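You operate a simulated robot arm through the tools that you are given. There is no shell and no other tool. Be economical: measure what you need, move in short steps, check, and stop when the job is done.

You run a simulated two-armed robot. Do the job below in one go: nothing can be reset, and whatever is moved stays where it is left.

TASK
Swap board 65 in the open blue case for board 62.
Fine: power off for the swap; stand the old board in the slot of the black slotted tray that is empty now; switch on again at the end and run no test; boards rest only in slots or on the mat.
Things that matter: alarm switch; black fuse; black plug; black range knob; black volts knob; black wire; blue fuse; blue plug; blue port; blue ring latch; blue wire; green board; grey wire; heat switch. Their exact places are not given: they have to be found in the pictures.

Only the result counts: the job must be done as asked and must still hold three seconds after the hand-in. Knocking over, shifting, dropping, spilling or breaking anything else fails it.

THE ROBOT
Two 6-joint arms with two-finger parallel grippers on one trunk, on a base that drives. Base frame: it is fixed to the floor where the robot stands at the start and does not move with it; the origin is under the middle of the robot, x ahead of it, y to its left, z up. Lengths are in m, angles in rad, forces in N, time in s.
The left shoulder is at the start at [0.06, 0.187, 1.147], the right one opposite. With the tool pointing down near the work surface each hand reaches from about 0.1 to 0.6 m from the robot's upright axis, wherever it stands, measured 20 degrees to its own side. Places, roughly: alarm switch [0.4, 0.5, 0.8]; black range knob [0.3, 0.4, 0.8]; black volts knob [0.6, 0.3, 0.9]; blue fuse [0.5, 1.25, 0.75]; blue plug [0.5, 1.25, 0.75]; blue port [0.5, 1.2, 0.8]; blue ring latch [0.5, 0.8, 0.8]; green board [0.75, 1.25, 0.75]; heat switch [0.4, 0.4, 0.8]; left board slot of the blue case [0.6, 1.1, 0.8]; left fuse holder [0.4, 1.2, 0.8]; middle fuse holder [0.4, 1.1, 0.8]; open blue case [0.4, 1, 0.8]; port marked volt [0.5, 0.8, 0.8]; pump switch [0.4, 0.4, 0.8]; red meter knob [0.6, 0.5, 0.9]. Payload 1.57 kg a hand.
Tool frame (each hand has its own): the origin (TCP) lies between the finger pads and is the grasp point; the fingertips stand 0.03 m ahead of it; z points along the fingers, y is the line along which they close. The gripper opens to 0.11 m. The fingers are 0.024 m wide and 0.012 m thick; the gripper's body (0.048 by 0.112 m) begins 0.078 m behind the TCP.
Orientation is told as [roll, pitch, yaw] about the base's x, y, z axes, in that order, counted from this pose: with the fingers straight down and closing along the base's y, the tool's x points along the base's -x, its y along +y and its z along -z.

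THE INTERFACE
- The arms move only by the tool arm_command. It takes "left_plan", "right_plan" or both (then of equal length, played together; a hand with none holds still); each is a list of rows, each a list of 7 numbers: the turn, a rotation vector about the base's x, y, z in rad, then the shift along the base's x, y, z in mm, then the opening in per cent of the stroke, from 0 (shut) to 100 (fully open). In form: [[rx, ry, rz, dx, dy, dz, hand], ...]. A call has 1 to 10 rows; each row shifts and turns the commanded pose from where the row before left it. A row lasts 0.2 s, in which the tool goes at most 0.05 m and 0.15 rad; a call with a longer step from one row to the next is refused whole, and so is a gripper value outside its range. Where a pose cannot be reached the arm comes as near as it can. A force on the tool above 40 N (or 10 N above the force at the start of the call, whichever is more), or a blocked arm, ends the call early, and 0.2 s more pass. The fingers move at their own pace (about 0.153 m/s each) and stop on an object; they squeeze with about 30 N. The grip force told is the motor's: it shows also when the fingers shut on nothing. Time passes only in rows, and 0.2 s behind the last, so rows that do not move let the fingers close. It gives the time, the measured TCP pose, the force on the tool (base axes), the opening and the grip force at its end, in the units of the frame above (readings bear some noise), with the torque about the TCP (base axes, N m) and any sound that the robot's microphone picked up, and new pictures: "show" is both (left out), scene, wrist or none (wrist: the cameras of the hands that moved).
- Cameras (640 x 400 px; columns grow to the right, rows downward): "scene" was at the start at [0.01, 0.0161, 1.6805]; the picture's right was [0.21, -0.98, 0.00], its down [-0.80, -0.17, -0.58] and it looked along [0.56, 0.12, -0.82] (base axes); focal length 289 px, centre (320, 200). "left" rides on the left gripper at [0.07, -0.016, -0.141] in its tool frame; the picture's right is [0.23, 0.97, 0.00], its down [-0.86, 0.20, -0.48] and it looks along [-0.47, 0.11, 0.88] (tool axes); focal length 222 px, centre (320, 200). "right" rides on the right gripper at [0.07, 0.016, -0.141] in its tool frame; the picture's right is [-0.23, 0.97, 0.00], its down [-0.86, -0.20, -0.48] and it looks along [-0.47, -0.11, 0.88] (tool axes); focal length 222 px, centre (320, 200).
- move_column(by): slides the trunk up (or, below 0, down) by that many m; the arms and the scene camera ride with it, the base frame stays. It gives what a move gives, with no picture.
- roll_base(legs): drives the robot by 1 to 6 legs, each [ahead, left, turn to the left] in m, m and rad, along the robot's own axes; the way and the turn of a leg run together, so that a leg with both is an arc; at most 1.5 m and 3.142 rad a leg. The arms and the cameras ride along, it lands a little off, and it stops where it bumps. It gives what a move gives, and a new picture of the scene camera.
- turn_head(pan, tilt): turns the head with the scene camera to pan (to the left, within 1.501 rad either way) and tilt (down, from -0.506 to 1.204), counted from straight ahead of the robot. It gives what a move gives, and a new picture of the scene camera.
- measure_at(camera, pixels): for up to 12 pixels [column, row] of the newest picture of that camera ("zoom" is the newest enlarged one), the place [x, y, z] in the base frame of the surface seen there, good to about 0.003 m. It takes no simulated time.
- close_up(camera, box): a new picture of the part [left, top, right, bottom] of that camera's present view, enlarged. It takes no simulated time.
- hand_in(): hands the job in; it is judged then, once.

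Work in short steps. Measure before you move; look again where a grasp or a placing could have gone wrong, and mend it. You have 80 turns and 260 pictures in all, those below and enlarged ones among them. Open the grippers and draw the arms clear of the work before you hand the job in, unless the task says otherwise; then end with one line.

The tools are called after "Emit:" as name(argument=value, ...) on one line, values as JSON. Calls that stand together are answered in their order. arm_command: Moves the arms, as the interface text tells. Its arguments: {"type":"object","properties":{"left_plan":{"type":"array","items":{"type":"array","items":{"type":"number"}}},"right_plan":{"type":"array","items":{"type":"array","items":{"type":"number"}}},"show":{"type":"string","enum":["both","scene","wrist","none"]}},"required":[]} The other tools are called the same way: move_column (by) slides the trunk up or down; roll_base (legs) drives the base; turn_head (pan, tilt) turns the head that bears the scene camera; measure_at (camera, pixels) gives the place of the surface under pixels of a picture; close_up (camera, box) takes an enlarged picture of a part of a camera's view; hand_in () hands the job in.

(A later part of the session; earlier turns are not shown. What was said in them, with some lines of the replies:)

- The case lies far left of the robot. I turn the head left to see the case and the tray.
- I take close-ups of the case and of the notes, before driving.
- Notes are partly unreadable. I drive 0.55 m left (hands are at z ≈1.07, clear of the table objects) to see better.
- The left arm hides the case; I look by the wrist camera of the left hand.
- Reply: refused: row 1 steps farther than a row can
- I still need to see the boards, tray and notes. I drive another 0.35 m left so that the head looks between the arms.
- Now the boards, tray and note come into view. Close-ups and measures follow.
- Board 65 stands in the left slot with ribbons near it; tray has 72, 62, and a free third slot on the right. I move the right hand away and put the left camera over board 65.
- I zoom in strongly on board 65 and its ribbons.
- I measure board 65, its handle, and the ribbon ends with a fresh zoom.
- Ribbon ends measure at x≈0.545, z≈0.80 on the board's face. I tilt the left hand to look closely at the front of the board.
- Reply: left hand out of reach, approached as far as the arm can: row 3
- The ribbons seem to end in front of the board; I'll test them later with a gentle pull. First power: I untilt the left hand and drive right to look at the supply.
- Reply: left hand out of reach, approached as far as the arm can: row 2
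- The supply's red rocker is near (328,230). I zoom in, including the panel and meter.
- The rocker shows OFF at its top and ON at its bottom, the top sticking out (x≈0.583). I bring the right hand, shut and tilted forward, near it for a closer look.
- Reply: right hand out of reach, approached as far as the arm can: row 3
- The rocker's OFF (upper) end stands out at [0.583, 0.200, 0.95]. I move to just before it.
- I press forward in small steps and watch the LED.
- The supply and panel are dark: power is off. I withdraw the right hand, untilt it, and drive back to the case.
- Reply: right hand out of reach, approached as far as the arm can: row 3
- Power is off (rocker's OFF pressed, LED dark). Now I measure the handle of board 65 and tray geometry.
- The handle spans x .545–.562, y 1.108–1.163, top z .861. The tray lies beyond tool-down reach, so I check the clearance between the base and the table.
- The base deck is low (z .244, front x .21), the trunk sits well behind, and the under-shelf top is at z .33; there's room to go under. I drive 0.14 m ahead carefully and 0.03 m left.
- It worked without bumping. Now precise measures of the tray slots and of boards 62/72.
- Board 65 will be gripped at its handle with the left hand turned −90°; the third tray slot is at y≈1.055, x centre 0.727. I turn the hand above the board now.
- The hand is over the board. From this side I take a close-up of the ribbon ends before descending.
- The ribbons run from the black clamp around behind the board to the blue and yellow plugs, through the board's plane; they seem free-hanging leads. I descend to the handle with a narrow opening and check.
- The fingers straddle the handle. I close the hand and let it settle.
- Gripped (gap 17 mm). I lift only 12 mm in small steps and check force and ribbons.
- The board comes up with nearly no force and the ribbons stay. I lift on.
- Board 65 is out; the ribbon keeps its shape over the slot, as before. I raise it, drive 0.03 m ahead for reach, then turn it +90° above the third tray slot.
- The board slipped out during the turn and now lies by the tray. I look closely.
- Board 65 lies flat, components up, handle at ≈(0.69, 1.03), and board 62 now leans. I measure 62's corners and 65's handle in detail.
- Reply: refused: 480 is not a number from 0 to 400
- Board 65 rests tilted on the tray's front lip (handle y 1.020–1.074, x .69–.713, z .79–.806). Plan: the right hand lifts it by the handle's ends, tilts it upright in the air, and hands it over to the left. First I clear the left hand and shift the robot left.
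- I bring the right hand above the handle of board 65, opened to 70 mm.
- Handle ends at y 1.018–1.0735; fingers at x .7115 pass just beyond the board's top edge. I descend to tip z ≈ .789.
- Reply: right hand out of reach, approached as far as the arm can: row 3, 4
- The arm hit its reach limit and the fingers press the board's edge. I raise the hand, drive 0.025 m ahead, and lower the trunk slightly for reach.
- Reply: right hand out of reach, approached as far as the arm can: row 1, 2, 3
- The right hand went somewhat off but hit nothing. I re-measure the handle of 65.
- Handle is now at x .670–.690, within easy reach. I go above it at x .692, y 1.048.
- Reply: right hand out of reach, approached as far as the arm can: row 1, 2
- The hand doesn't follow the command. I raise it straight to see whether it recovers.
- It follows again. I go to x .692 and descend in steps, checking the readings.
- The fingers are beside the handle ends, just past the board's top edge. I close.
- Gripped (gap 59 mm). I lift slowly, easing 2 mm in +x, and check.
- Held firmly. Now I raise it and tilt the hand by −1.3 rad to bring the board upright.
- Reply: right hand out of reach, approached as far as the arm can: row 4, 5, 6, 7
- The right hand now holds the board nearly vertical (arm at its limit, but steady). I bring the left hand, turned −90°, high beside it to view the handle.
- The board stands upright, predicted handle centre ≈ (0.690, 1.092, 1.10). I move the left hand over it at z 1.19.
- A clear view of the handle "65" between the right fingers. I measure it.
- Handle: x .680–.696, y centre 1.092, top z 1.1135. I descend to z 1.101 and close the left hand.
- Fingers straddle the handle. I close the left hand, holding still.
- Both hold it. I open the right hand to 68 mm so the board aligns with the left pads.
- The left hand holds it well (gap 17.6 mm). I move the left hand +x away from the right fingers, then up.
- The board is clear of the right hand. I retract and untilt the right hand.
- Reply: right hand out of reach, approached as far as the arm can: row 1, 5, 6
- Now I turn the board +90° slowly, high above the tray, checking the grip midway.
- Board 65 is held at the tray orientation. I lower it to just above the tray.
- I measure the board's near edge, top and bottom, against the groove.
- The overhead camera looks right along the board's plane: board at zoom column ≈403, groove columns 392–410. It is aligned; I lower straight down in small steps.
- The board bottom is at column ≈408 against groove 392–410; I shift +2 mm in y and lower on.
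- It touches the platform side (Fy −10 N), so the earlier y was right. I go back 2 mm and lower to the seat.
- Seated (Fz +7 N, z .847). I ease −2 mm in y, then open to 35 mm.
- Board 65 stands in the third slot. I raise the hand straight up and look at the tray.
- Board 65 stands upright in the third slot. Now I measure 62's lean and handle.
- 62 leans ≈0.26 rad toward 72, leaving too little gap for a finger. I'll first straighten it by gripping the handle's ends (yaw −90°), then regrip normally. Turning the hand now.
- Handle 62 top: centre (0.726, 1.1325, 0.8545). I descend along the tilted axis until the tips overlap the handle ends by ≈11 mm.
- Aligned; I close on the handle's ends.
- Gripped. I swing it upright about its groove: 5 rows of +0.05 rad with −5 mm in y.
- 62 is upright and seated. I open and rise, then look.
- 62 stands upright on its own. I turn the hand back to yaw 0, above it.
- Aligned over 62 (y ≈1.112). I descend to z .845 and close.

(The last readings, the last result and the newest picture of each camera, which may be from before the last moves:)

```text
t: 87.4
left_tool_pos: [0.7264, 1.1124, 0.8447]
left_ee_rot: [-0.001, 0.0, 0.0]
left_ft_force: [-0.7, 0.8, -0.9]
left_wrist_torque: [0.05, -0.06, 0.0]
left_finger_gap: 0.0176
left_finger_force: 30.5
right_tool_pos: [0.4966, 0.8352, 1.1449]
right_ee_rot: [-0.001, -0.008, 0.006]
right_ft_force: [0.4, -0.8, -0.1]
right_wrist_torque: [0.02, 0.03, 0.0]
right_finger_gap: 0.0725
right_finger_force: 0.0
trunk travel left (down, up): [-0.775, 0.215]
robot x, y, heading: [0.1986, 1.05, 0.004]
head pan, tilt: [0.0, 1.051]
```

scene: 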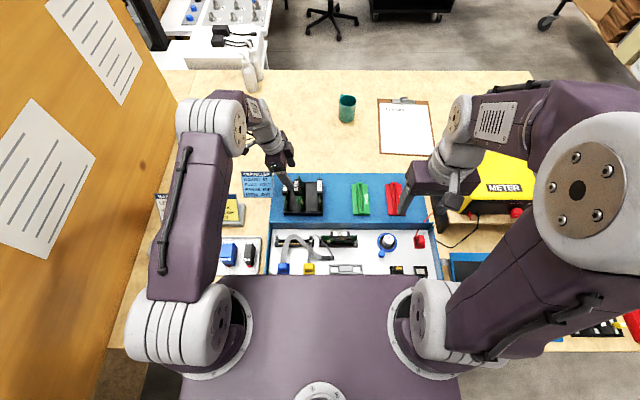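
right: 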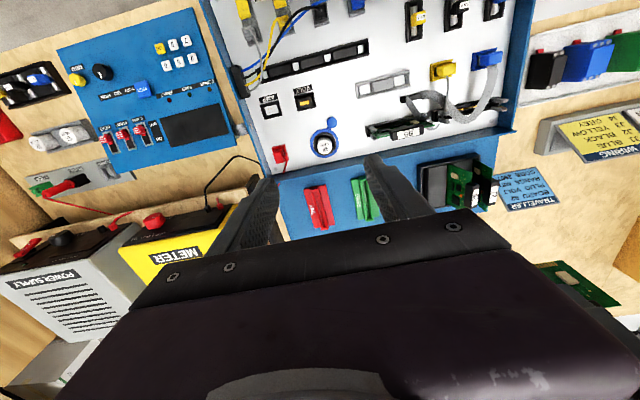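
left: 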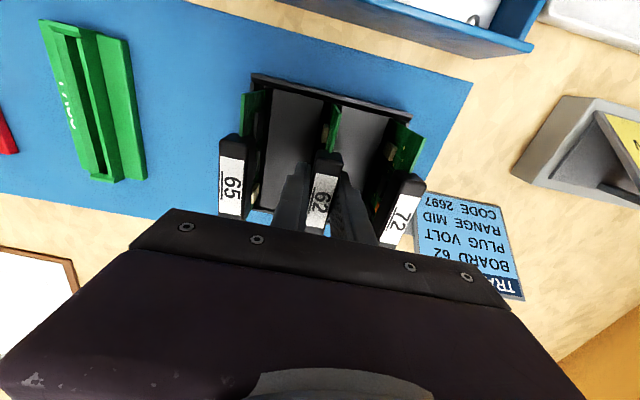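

Firm grip (17.6 mm). I lift 62 straight up.

Emit:
arm_command(left_plan=[[0, 0, 0, 0, 0, 8, 0], [0, 0, 0, 0, 0, 12, 0], [0, 0, 0, 0, 0, 20, 0], [0, 0, 0, 0, 0, 25, 0], [0, 0, 0, 0, 0, 30, 0], [0, 0, 0, 0, 0, 35, 0], [0, 0, 0, 0, 0, 35, 0], [0, 0, 0, 0, 0, 30, 0]], show="scene")

Emit:
arm_command(left_plan=[[0, 0, -0.08, -8, 1, 0, 0], [0, 0, -0.08, -8, 1, 0, 0], [0, 0, -0.08, -8, 1, 0, 0], [0, 0, -0.08, -8, 1, 0, 0], [0, 0, -0.08, -8, 1, 0, 0], [0, 0, -0.08, -8, 1, 0, 0], [0, 0, -0.08, -8, 1, 0, 0], [0, 0, -0.08, -8, 1, 0, 0], [0, 0, -0.08, -8, 1, 0, 0], [0, 0, -0.08, -8, 1, 0, 0]], show="none")

Emit:
arm_command(left_plan=[[0, 0, -0.08, -9, 1, 0, 0], [0, 0, -0.08, -9, 1, 0, 0], [0, 0, -0.08, -9, 1, 0, 0], [0, 0, -0.08, -9, 1, 0, 0], [0, 0, -0.08, -9, 1, 0, 0], [0, 0, -0.08, -9, 1, 0, 0], [0, 0, -0.08, -9, 1, 0, 0], [0, 0, -0.08, -9, 1, 0, 0], [0, 0, -0.08, -9, 1, 0, 0], [0, 0, -0.051, -9, 1, 0, 0]], show="both")

```text
t: 89.2
left_tool_pos: [0.7245, 1.1132, 1.0409]
left_ee_rot: [0.0, -0.001, -0.002]
left_ft_force: [0.8, -0.3, -0.6]
left_wrist_torque: [0.0, 0.02, -0.04]
left_finger_gap: 0.0175
left_finger_force: 29.6
right_tool_pos: [0.4962, 0.835, 1.1443]
right_ee_rot: [-0.003, -0.007, 0.006]
right_ft_force: [-0.1, 0.4, 0.7]
right_wrist_torque: [-0.05, -0.03, -0.02]
right_finger_gap: 0.0725
right_finger_force: 0.1
trunk travel left (down, up): [-0.775, 0.215]
robot x, y, heading: [0.2013, 1.048, 0.008]
head pan, tilt: [0.0, 1.051]
```

scene: 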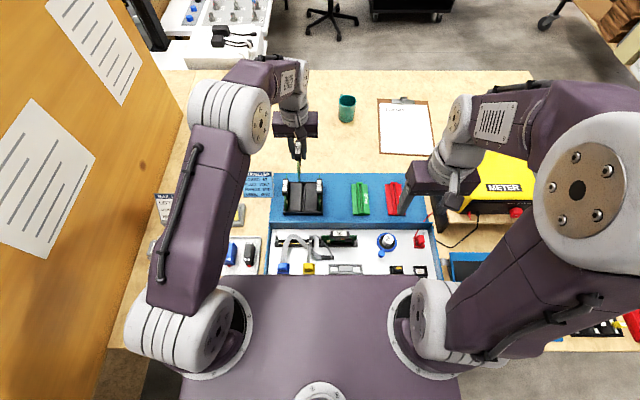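

```text
t: 91.4
left_tool_pos: [0.6444, 1.1215, 1.0396]
left_ee_rot: [-0.001, 0.001, -0.804]
left_ft_force: [-0.2, -0.1, -1.0]
left_wrist_torque: [-0.03, -0.04, 0.0]
left_finger_gap: 0.0176
left_finger_force: 30.2
right_tool_pos: [0.4954, 0.8347, 1.1447]
right_ee_rot: [-0.002, -0.008, 0.005]
right_ft_force: [0.2, 0.7, 0.5]
right_wrist_torque: [0.02, 0.0, -0.03]
right_finger_gap: 0.073
right_finger_force: 0.1
trunk travel left (down, up): [-0.775, 0.215]
robot x, y, heading: [0.2012, 1.052, 0.005]
head pan, tilt: [0.0, 1.051]
```

```text
t: 93.6
left_tool_pos: [0.5554, 1.1333, 1.0392]
left_ee_rot: [0.0, 0.0, -1.574]
left_ft_force: [-0.1, 0.4, -0.4]
left_wrist_torque: [0.02, -0.01, 0.06]
left_finger_gap: 0.0174
left_finger_force: 29.6
right_tool_pos: [0.4951, 0.8351, 1.1449]
right_ee_rot: [-0.001, -0.008, 0.005]
right_ft_force: [0.1, 0.6, 0.3]
right_wrist_torque: [0.0, 0.03, 0.03]
right_finger_gap: 0.0726
right_finger_force: 0.2
trunk travel left (down, up): [-0.775, 0.215]
robot x, y, heading: [0.2007, 1.0464, 0.001]
head pan, tilt: [0.0, 1.051]
5 turns are left
```

scene: 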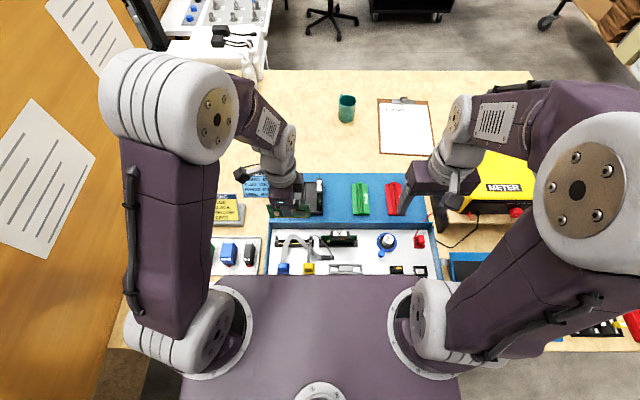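
left: 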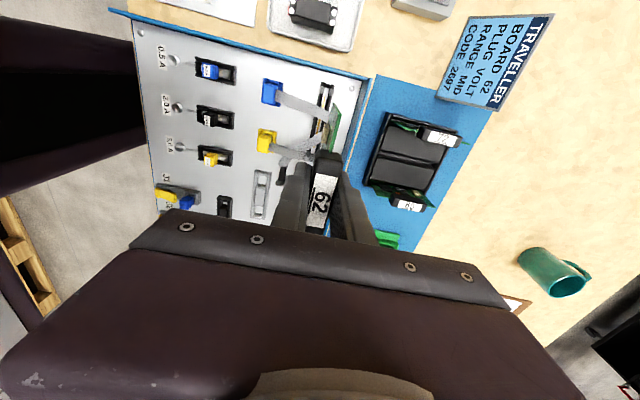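

Only 5 turns remain. 62 is above its slot; target is the pose that 65 had, TCP (0.553, 1.135), seated z ≈ .849. I lower in two calls with small steps (force stops protect) and take close-ups.

Emit:
arm_command(left_plan=[[0, 0, 0.003, -2.4, 2, -40, 0], [0, 0, 0, 0, 0, -40, 0], [0, 0, 0, 0, 0, -40, 0], [0, 0, 0, 0, 0, -14, 0], [0, 0, 0, 0, 0, 0, 0]], show="none")

Emit:
close_up(camera="scene", box=[265, 205, 325, 250])

Emit:
arm_command(left_plan=[[0, 0, 0, 0, 0, -10, 0], [0, 0, 0, 0, 0, -10, 0], [0, 0, 0, 0, 0, -10, 0], [0, 0, 0, 0, 0, -8, 0], [0, 0, 0, 0, 0, -8, 0], [0, 0, 0, 0, 0, -6, 0], [0, 0, 0, 0, 0, -4, 0], [0, 0, 0, 0, 0, -2, 0], [0, 0, 0, 0, 0, 0, 0]], show="wrist")

Emit:
close_up(camera="scene", box=[265, 205, 325, 250])

Emit:
close_up(camera="left", box=[240, 70, 400, 230])

```text
t: 94.8
left_tool_pos: [0.5543, 1.1359, 0.9053]
left_ee_rot: [0.001, 0.0, -1.567]
left_ft_force: [-0.7, 0.6, -1.7]
left_wrist_torque: [0.01, -0.03, -0.01]
left_finger_gap: 0.0177
left_finger_force: 30.0
right_tool_pos: [0.4954, 0.8352, 1.1453]
right_ee_rot: [-0.002, -0.006, 0.004]
right_ft_force: [0.1, -0.1, -0.9]
right_wrist_torque: [0.0, 0.03, -0.01]
right_finger_gap: 0.0725
right_finger_force: 0.1
trunk travel left (down, up): [-0.775, 0.215]
robot x, y, heading: [0.1918, 1.052, 0.006]
head pan, tilt: [0.0, 1.051]
```

```text
8.89 times, centred on (295, 228) of scene
```

zoom: 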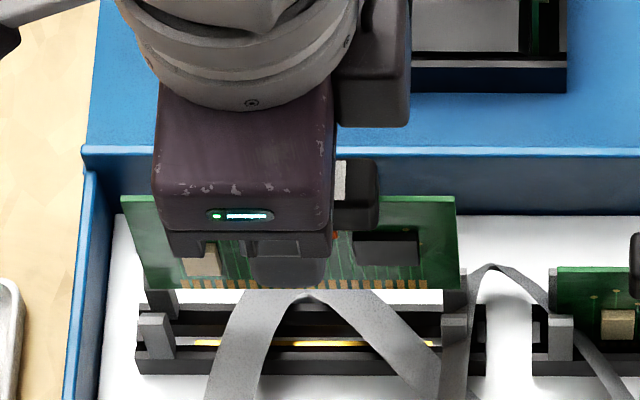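

```text
t: 96.8
left_tool_pos: [0.5516, 1.1336, 0.8485]
left_ee_rot: [0.003, -0.003, -1.567]
left_ft_force: [-0.3, 5.0, 24.0]
left_wrist_torque: [0.19, 0.01, -0.02]
left_finger_gap: 0.0177
left_finger_force: 30.2
right_tool_pos: [0.494, 0.8345, 1.1462]
right_ee_rot: [0.0, -0.007, 0.005]
right_ft_force: [-0.2, 0.3, -0.9]
right_wrist_torque: [-0.02, -0.02, 0.04]
right_finger_gap: 0.0724
right_finger_force: 0.0
trunk travel left (down, up): [-0.775, 0.215]
robot x, y, heading: [0.1999, 1.05, 0.001]
head pan, tilt: [0.0, 1.051]
```

left: 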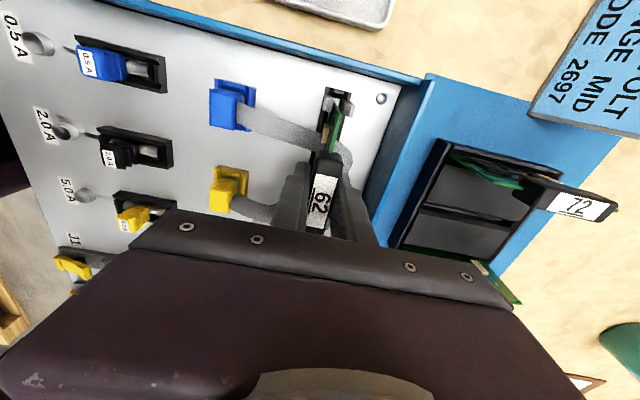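

```text
8.89 times, centred on (295, 228) of scene
```

zoom: 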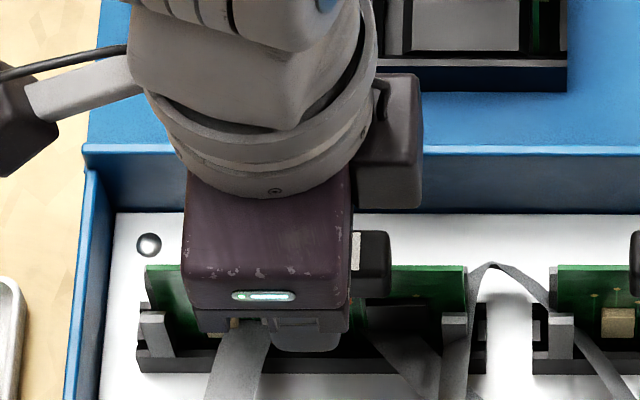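

```text
2.50 times, centred on (320, 150) of left
4 turns are left
```

zoom: 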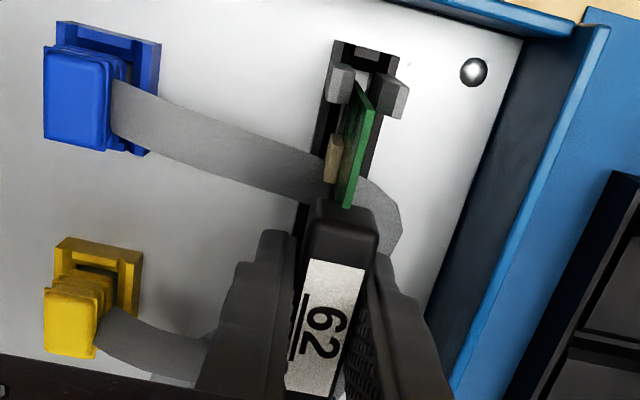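

62 is seated (z .8485, Fz +24 N, same height as 65 had). I release, rise, back out, drive to the supply, and bring the right hand, shut and tilted, near the rocker.

Emit:
arm_command(left_plan=[[0, 0, 0, 0, 0, 1.5, 0], [0, 0, 0, 0, 0, 0, 20], [0, 0, 0, 0, 0, 0, 32], [0, 0, 0, 0, 0, 0, 34], [0, 0, 0, 0, 0, 20, 34], [0, 0, 0, 0, 0, 40, 34], [0, 0, 0, 0, 0, 45, 34], [0, 0, 0, 0, 0, 45, 40], [0, 0, 0, 0, 0, 45, 40], [0, 0, 0, 0, 0, 40, 40]], show="wrist")

Emit:
close_up(camera="scene", box=[255, 165, 345, 250])

Emit:
roll_base(legs=[[-0.2, 0, 0], [0, -0.68, 0]])

Emit:
arm_command(right_plan=[[0, -0.1, 0, 30, 7, -30, 30], [0, -0.1, 0, 30, 7, -30, 0], [0, -0.1, 0, 30, 7, -30, 0], [0, -0.1, 0, 30, 7, -30, 0], [0, -0.1, 0, 30, 7, -30, 0], [0, -0.1, 0, 30, 7, -30, 0], [0, 0, 0, 0, 0, 0, 0]], show="none")

Emit:
turn_head(pan=-0.2, tilt=0.8)

Emit:
close_up(camera="scene", box=[290, 205, 354, 245])

Emit:
measure_at(camera="scene", pixels=[[328, 225], [328, 227], [328, 229], [328, 231], [328, 233], [328, 235], [328, 237], [325, 232], [331, 232]])

```text
t: 99.0
left_tool_pos: [0.5518, 1.1344, 1.0855]
left_ee_rot: [0.0, 0.0, -1.569]
left_ft_force: [0.5, -0.2, 0.2]
left_wrist_torque: [0.01, 0.0, 0.0]
left_finger_gap: 0.044
left_finger_force: 0.0
right_tool_pos: [0.4956, 0.8358, 1.1441]
right_ee_rot: [-0.001, -0.009, 0.005]
right_ft_force: [-0.2, 0.5, -0.5]
right_wrist_torque: [-0.01, -0.04, 0.02]
right_finger_gap: 0.073
right_finger_force: 0.1
trunk travel left (down, up): [-0.775, 0.215]
robot x, y, heading: [0.2004, 1.0559, 0.005]
head pan, tilt: [0.0, 1.051]
```

left: 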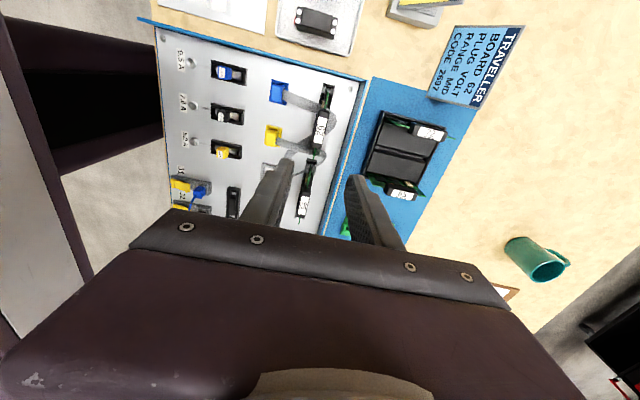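

```text
4.71 times, centred on (300, 208) of scene
```

zoom: 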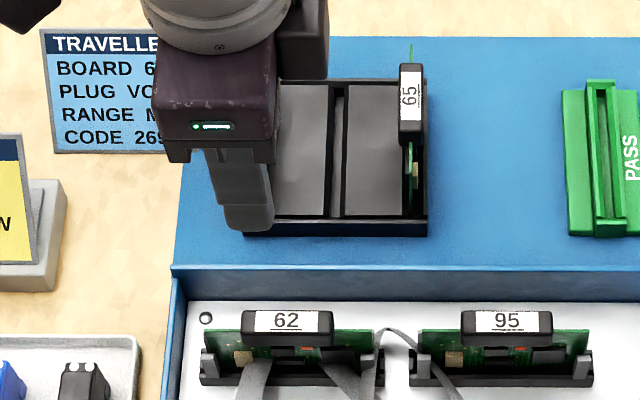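

```text
t: 104.0
left_tool_pos: [0.3486, 0.4516, 1.0844]
left_ee_rot: [0.0, -0.001, -1.576]
left_ft_force: [0.3, -0.6, -0.2]
left_wrist_torque: [0.01, 0.0, 0.01]
left_finger_gap: 0.0443
left_finger_force: 0.0
right_tool_pos: [0.2892, 0.153, 1.1455]
right_ee_rot: [-0.002, -0.007, -0.004]
right_ft_force: [0.1, -0.5, 0.3]
right_wrist_torque: [-0.02, 0.0, 0.0]
right_finger_gap: 0.0726
right_finger_force: 0.0
trunk travel left (down, up): [-0.775, 0.215]
robot x, y, heading: [-0.0035, 0.373, -0.002]
head pan, tilt: [0.0, 1.051]
```

scene: 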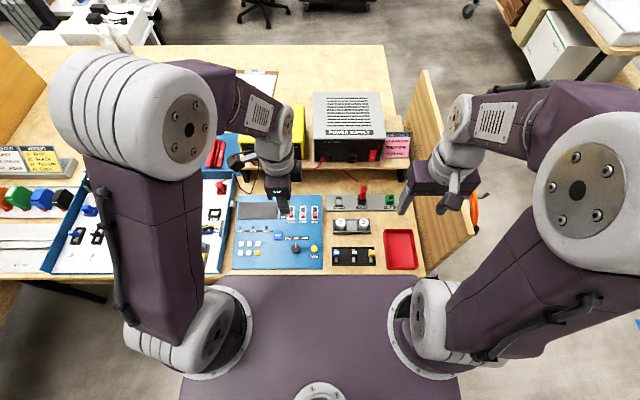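

```text
t: 105.6
left_tool_pos: [0.3477, 0.4509, 1.0845]
left_ee_rot: [-0.001, 0.001, -1.577]
left_ft_force: [-0.1, 0.0, -1.0]
left_wrist_torque: [0.01, 0.01, -0.02]
left_finger_gap: 0.044
left_finger_force: 0.1
right_tool_pos: [0.4708, 0.1921, 0.9629]
right_ee_rot: [-0.001, -0.61, -0.004]
right_ft_force: [0.4, 0.0, -0.1]
right_wrist_torque: [-0.02, 0.01, -0.02]
right_finger_gap: 0.0
right_finger_force: 20.9
trunk travel left (down, up): [-0.775, 0.215]
robot x, y, heading: [-0.0057, 0.3688, -0.005]
head pan, tilt: [0.0, 1.051]
```

```text
t: 106.3
left_tool_pos: [0.3486, 0.4522, 1.0851]
left_ee_rot: [0.0, -0.001, -1.576]
left_ft_force: [-0.7, 0.4, 0.0]
left_wrist_torque: [0.0, -0.01, 0.02]
left_finger_gap: 0.0436
left_finger_force: 0.0
right_tool_pos: [0.4714, 0.1934, 0.9631]
right_ee_rot: [0.002, -0.608, -0.005]
right_ft_force: [0.5, 0.0, -0.9]
right_wrist_torque: [-0.01, -0.02, 0.0]
right_finger_gap: 0.0
right_finger_force: 20.9
trunk travel left (down, up): [-0.775, 0.215]
robot x, y, heading: [-0.0076, 0.372, -0.004]
head pan, tilt: [-0.201, 0.799]
```

scene: 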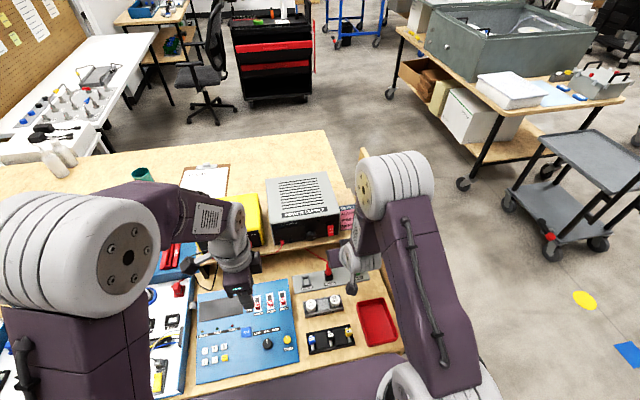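

```text
10.00 times, centred on (322, 225) of scene
```

zoom: 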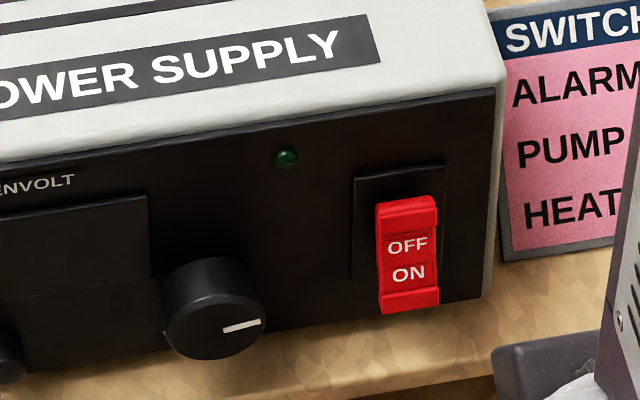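

```text
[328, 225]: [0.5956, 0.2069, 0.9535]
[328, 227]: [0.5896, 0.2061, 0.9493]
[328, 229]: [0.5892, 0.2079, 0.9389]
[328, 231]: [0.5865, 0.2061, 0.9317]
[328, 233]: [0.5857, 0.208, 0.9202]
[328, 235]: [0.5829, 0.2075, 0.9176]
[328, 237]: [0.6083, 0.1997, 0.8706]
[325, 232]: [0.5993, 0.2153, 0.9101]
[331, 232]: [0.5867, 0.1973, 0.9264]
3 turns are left
```

The rocker's lower (ON) end stands out at [0.583, 0.202, 0.917]. I press it in small steps, check the LED, then withdraw straight back.

Emit:
arm_command(right_plan=[[0, 0, 0, 30, 8, -27, 0], [0, 0, 0, 40, 0, 0, 0], [0, 0, 0, 12, 0, 0, 0], [0, 0, 0, 7, 0, 0, 0], [0, 0, 0, 6, 0, 0, 0], [0, 0, 0, 5, 0, 0, 0], [0, 0, 0, 0, 0, 0, 0]], show="none")

Emit:
close_up(camera="scene", box=[264, 200, 352, 255])

Emit:
arm_command(right_plan=[[0, 0, 0, -25, 0, 0, 0], [0, 0, 0, -35, 0, 0, 0], [0, 0.1, 0, -40, -3, 20, 0]], show="scene")

Emit:
close_up(camera="scene", box=[264, 200, 352, 255])

Emit:
measure_at(camera="scene", pixels=[[328, 225], [328, 227], [328, 229], [328, 231], [328, 233], [328, 235]])

```text
t: 108.0
left_tool_pos: [0.3456, 0.4527, 1.0861]
left_ee_rot: [0.004, -0.001, -1.576]
left_ft_force: [-0.9, -0.5, -0.5]
left_wrist_torque: [0.04, -0.01, 0.02]
left_finger_gap: 0.0441
left_finger_force: 0.0
right_tool_pos: [0.5648, 0.2019, 0.9372]
right_ee_rot: [0.0, -0.601, -0.002]
right_ft_force: [-25.5, 0.6, -5.4]
right_wrist_torque: [-0.38, 0.62, -0.07]
right_finger_gap: 0.0
right_finger_force: 21.1
trunk travel left (down, up): [-0.775, 0.215]
robot x, y, heading: [-0.0066, 0.3658, -0.004]
head pan, tilt: [-0.201, 0.799]
```

```text
7.27 times, centred on (308, 228) of scene
```

zoom: 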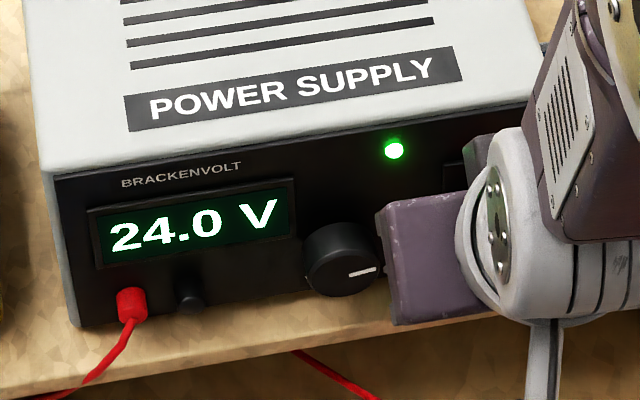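

```text
t: 108.8
left_tool_pos: [0.3491, 0.4511, 1.0844]
left_ee_rot: [-0.001, 0.001, -1.576]
left_ft_force: [1.0, -0.5, 0.3]
left_wrist_torque: [-0.01, -0.04, 0.0]
left_finger_gap: 0.044
left_finger_force: 0.0
right_tool_pos: [0.4681, 0.1989, 0.9601]
right_ee_rot: [-0.001, -0.509, -0.004]
right_ft_force: [0.4, 0.2, 0.0]
right_wrist_torque: [0.01, -0.01, -0.01]
right_finger_gap: 0.0
right_finger_force: 21.2
trunk travel left (down, up): [-0.775, 0.215]
robot x, y, heading: [-0.0041, 0.3669, -0.007]
head pan, tilt: [-0.201, 0.799]
```

scene: 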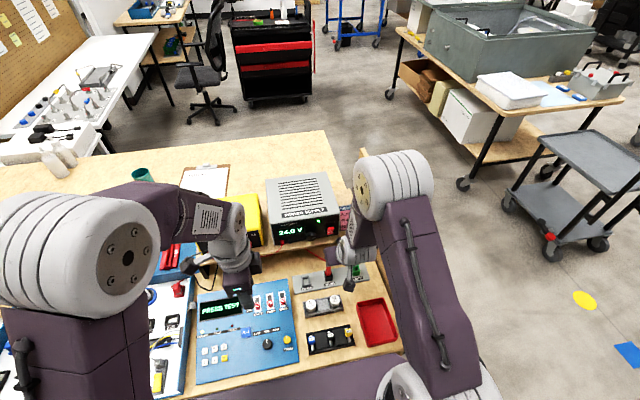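

```text
7.27 times, centred on (308, 228) of scene
```

zoom: 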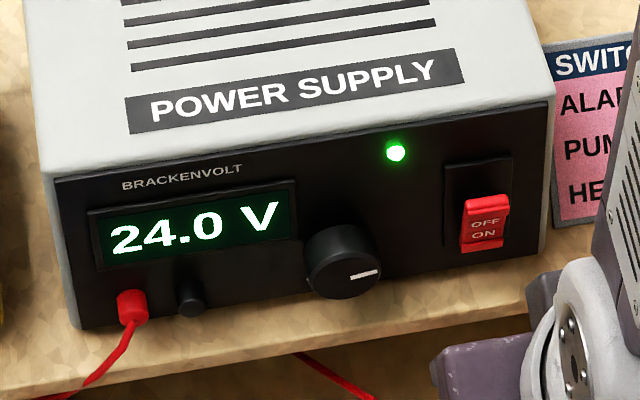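

```text
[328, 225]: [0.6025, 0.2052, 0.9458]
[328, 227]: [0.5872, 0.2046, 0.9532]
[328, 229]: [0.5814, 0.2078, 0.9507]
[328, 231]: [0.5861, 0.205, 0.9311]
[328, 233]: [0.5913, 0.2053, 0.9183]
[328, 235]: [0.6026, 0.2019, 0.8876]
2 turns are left
```

Power is on again: 24.0 V is lit and the panel shows PRESS TEST. I draw the right hand clear, open both hands and hand in.

Emit:
arm_command(left_plan=[[0, 0, 0, -5, 0, 10, 60], [0, 0, 0, -5, 0, 10, 80], [0, 0, 0, -5, 0, 10, 100], [0, 0, 0, 0, 0, 0, 100], [0, 0, 0, 0, 0, 0, 100], [0, 0, 0, 0, 0, 0, 100]], right_plan=[[0, 0.1, 0, -35, -3, 25, 0], [0, 0.1, 0, -35, -3, 25, 30], [0, 0.1, 0, -35, -3, 25, 60], [0, 0.1, 0, -35, -3, 25, 100], [0, 0.1, 0, -25, 0, 25, 100], [0, 0, 0, 0, 0, 0, 100]], show="none")

Emit:
hand_in()

```text
t: 110.2
left_tool_pos: [0.3332, 0.4514, 1.115]
left_ee_rot: [-0.002, -0.002, -1.576]
left_ft_force: [0.2, 0.3, -0.1]
left_wrist_torque: [-0.03, 0.03, -0.04]
left_finger_gap: 0.11
left_finger_force: 0.0
right_tool_pos: [0.3046, 0.1903, 1.0828]
right_ee_rot: [-0.003, -0.005, -0.004]
right_ft_force: [-0.1, -0.4, 0.1]
right_wrist_torque: [0.0, 0.01, 0.01]
right_finger_gap: 0.1103
right_finger_force: 0.1
trunk travel left (down, up): [-0.775, 0.215]
robot x, y, heading: [-0.0061, 0.3676, -0.0]
head pan, tilt: [-0.201, 0.799]
```

```text
The job is handed in.
```

I handed the job in with board 62 in the case's left slot, board 65 standing in the tray slot that was empty, and power back on with no test run; on the way, board 65 slipped from the grip once, fell onto the tray and tilted board 62, and I picked it up and straightened board 62 before going on.
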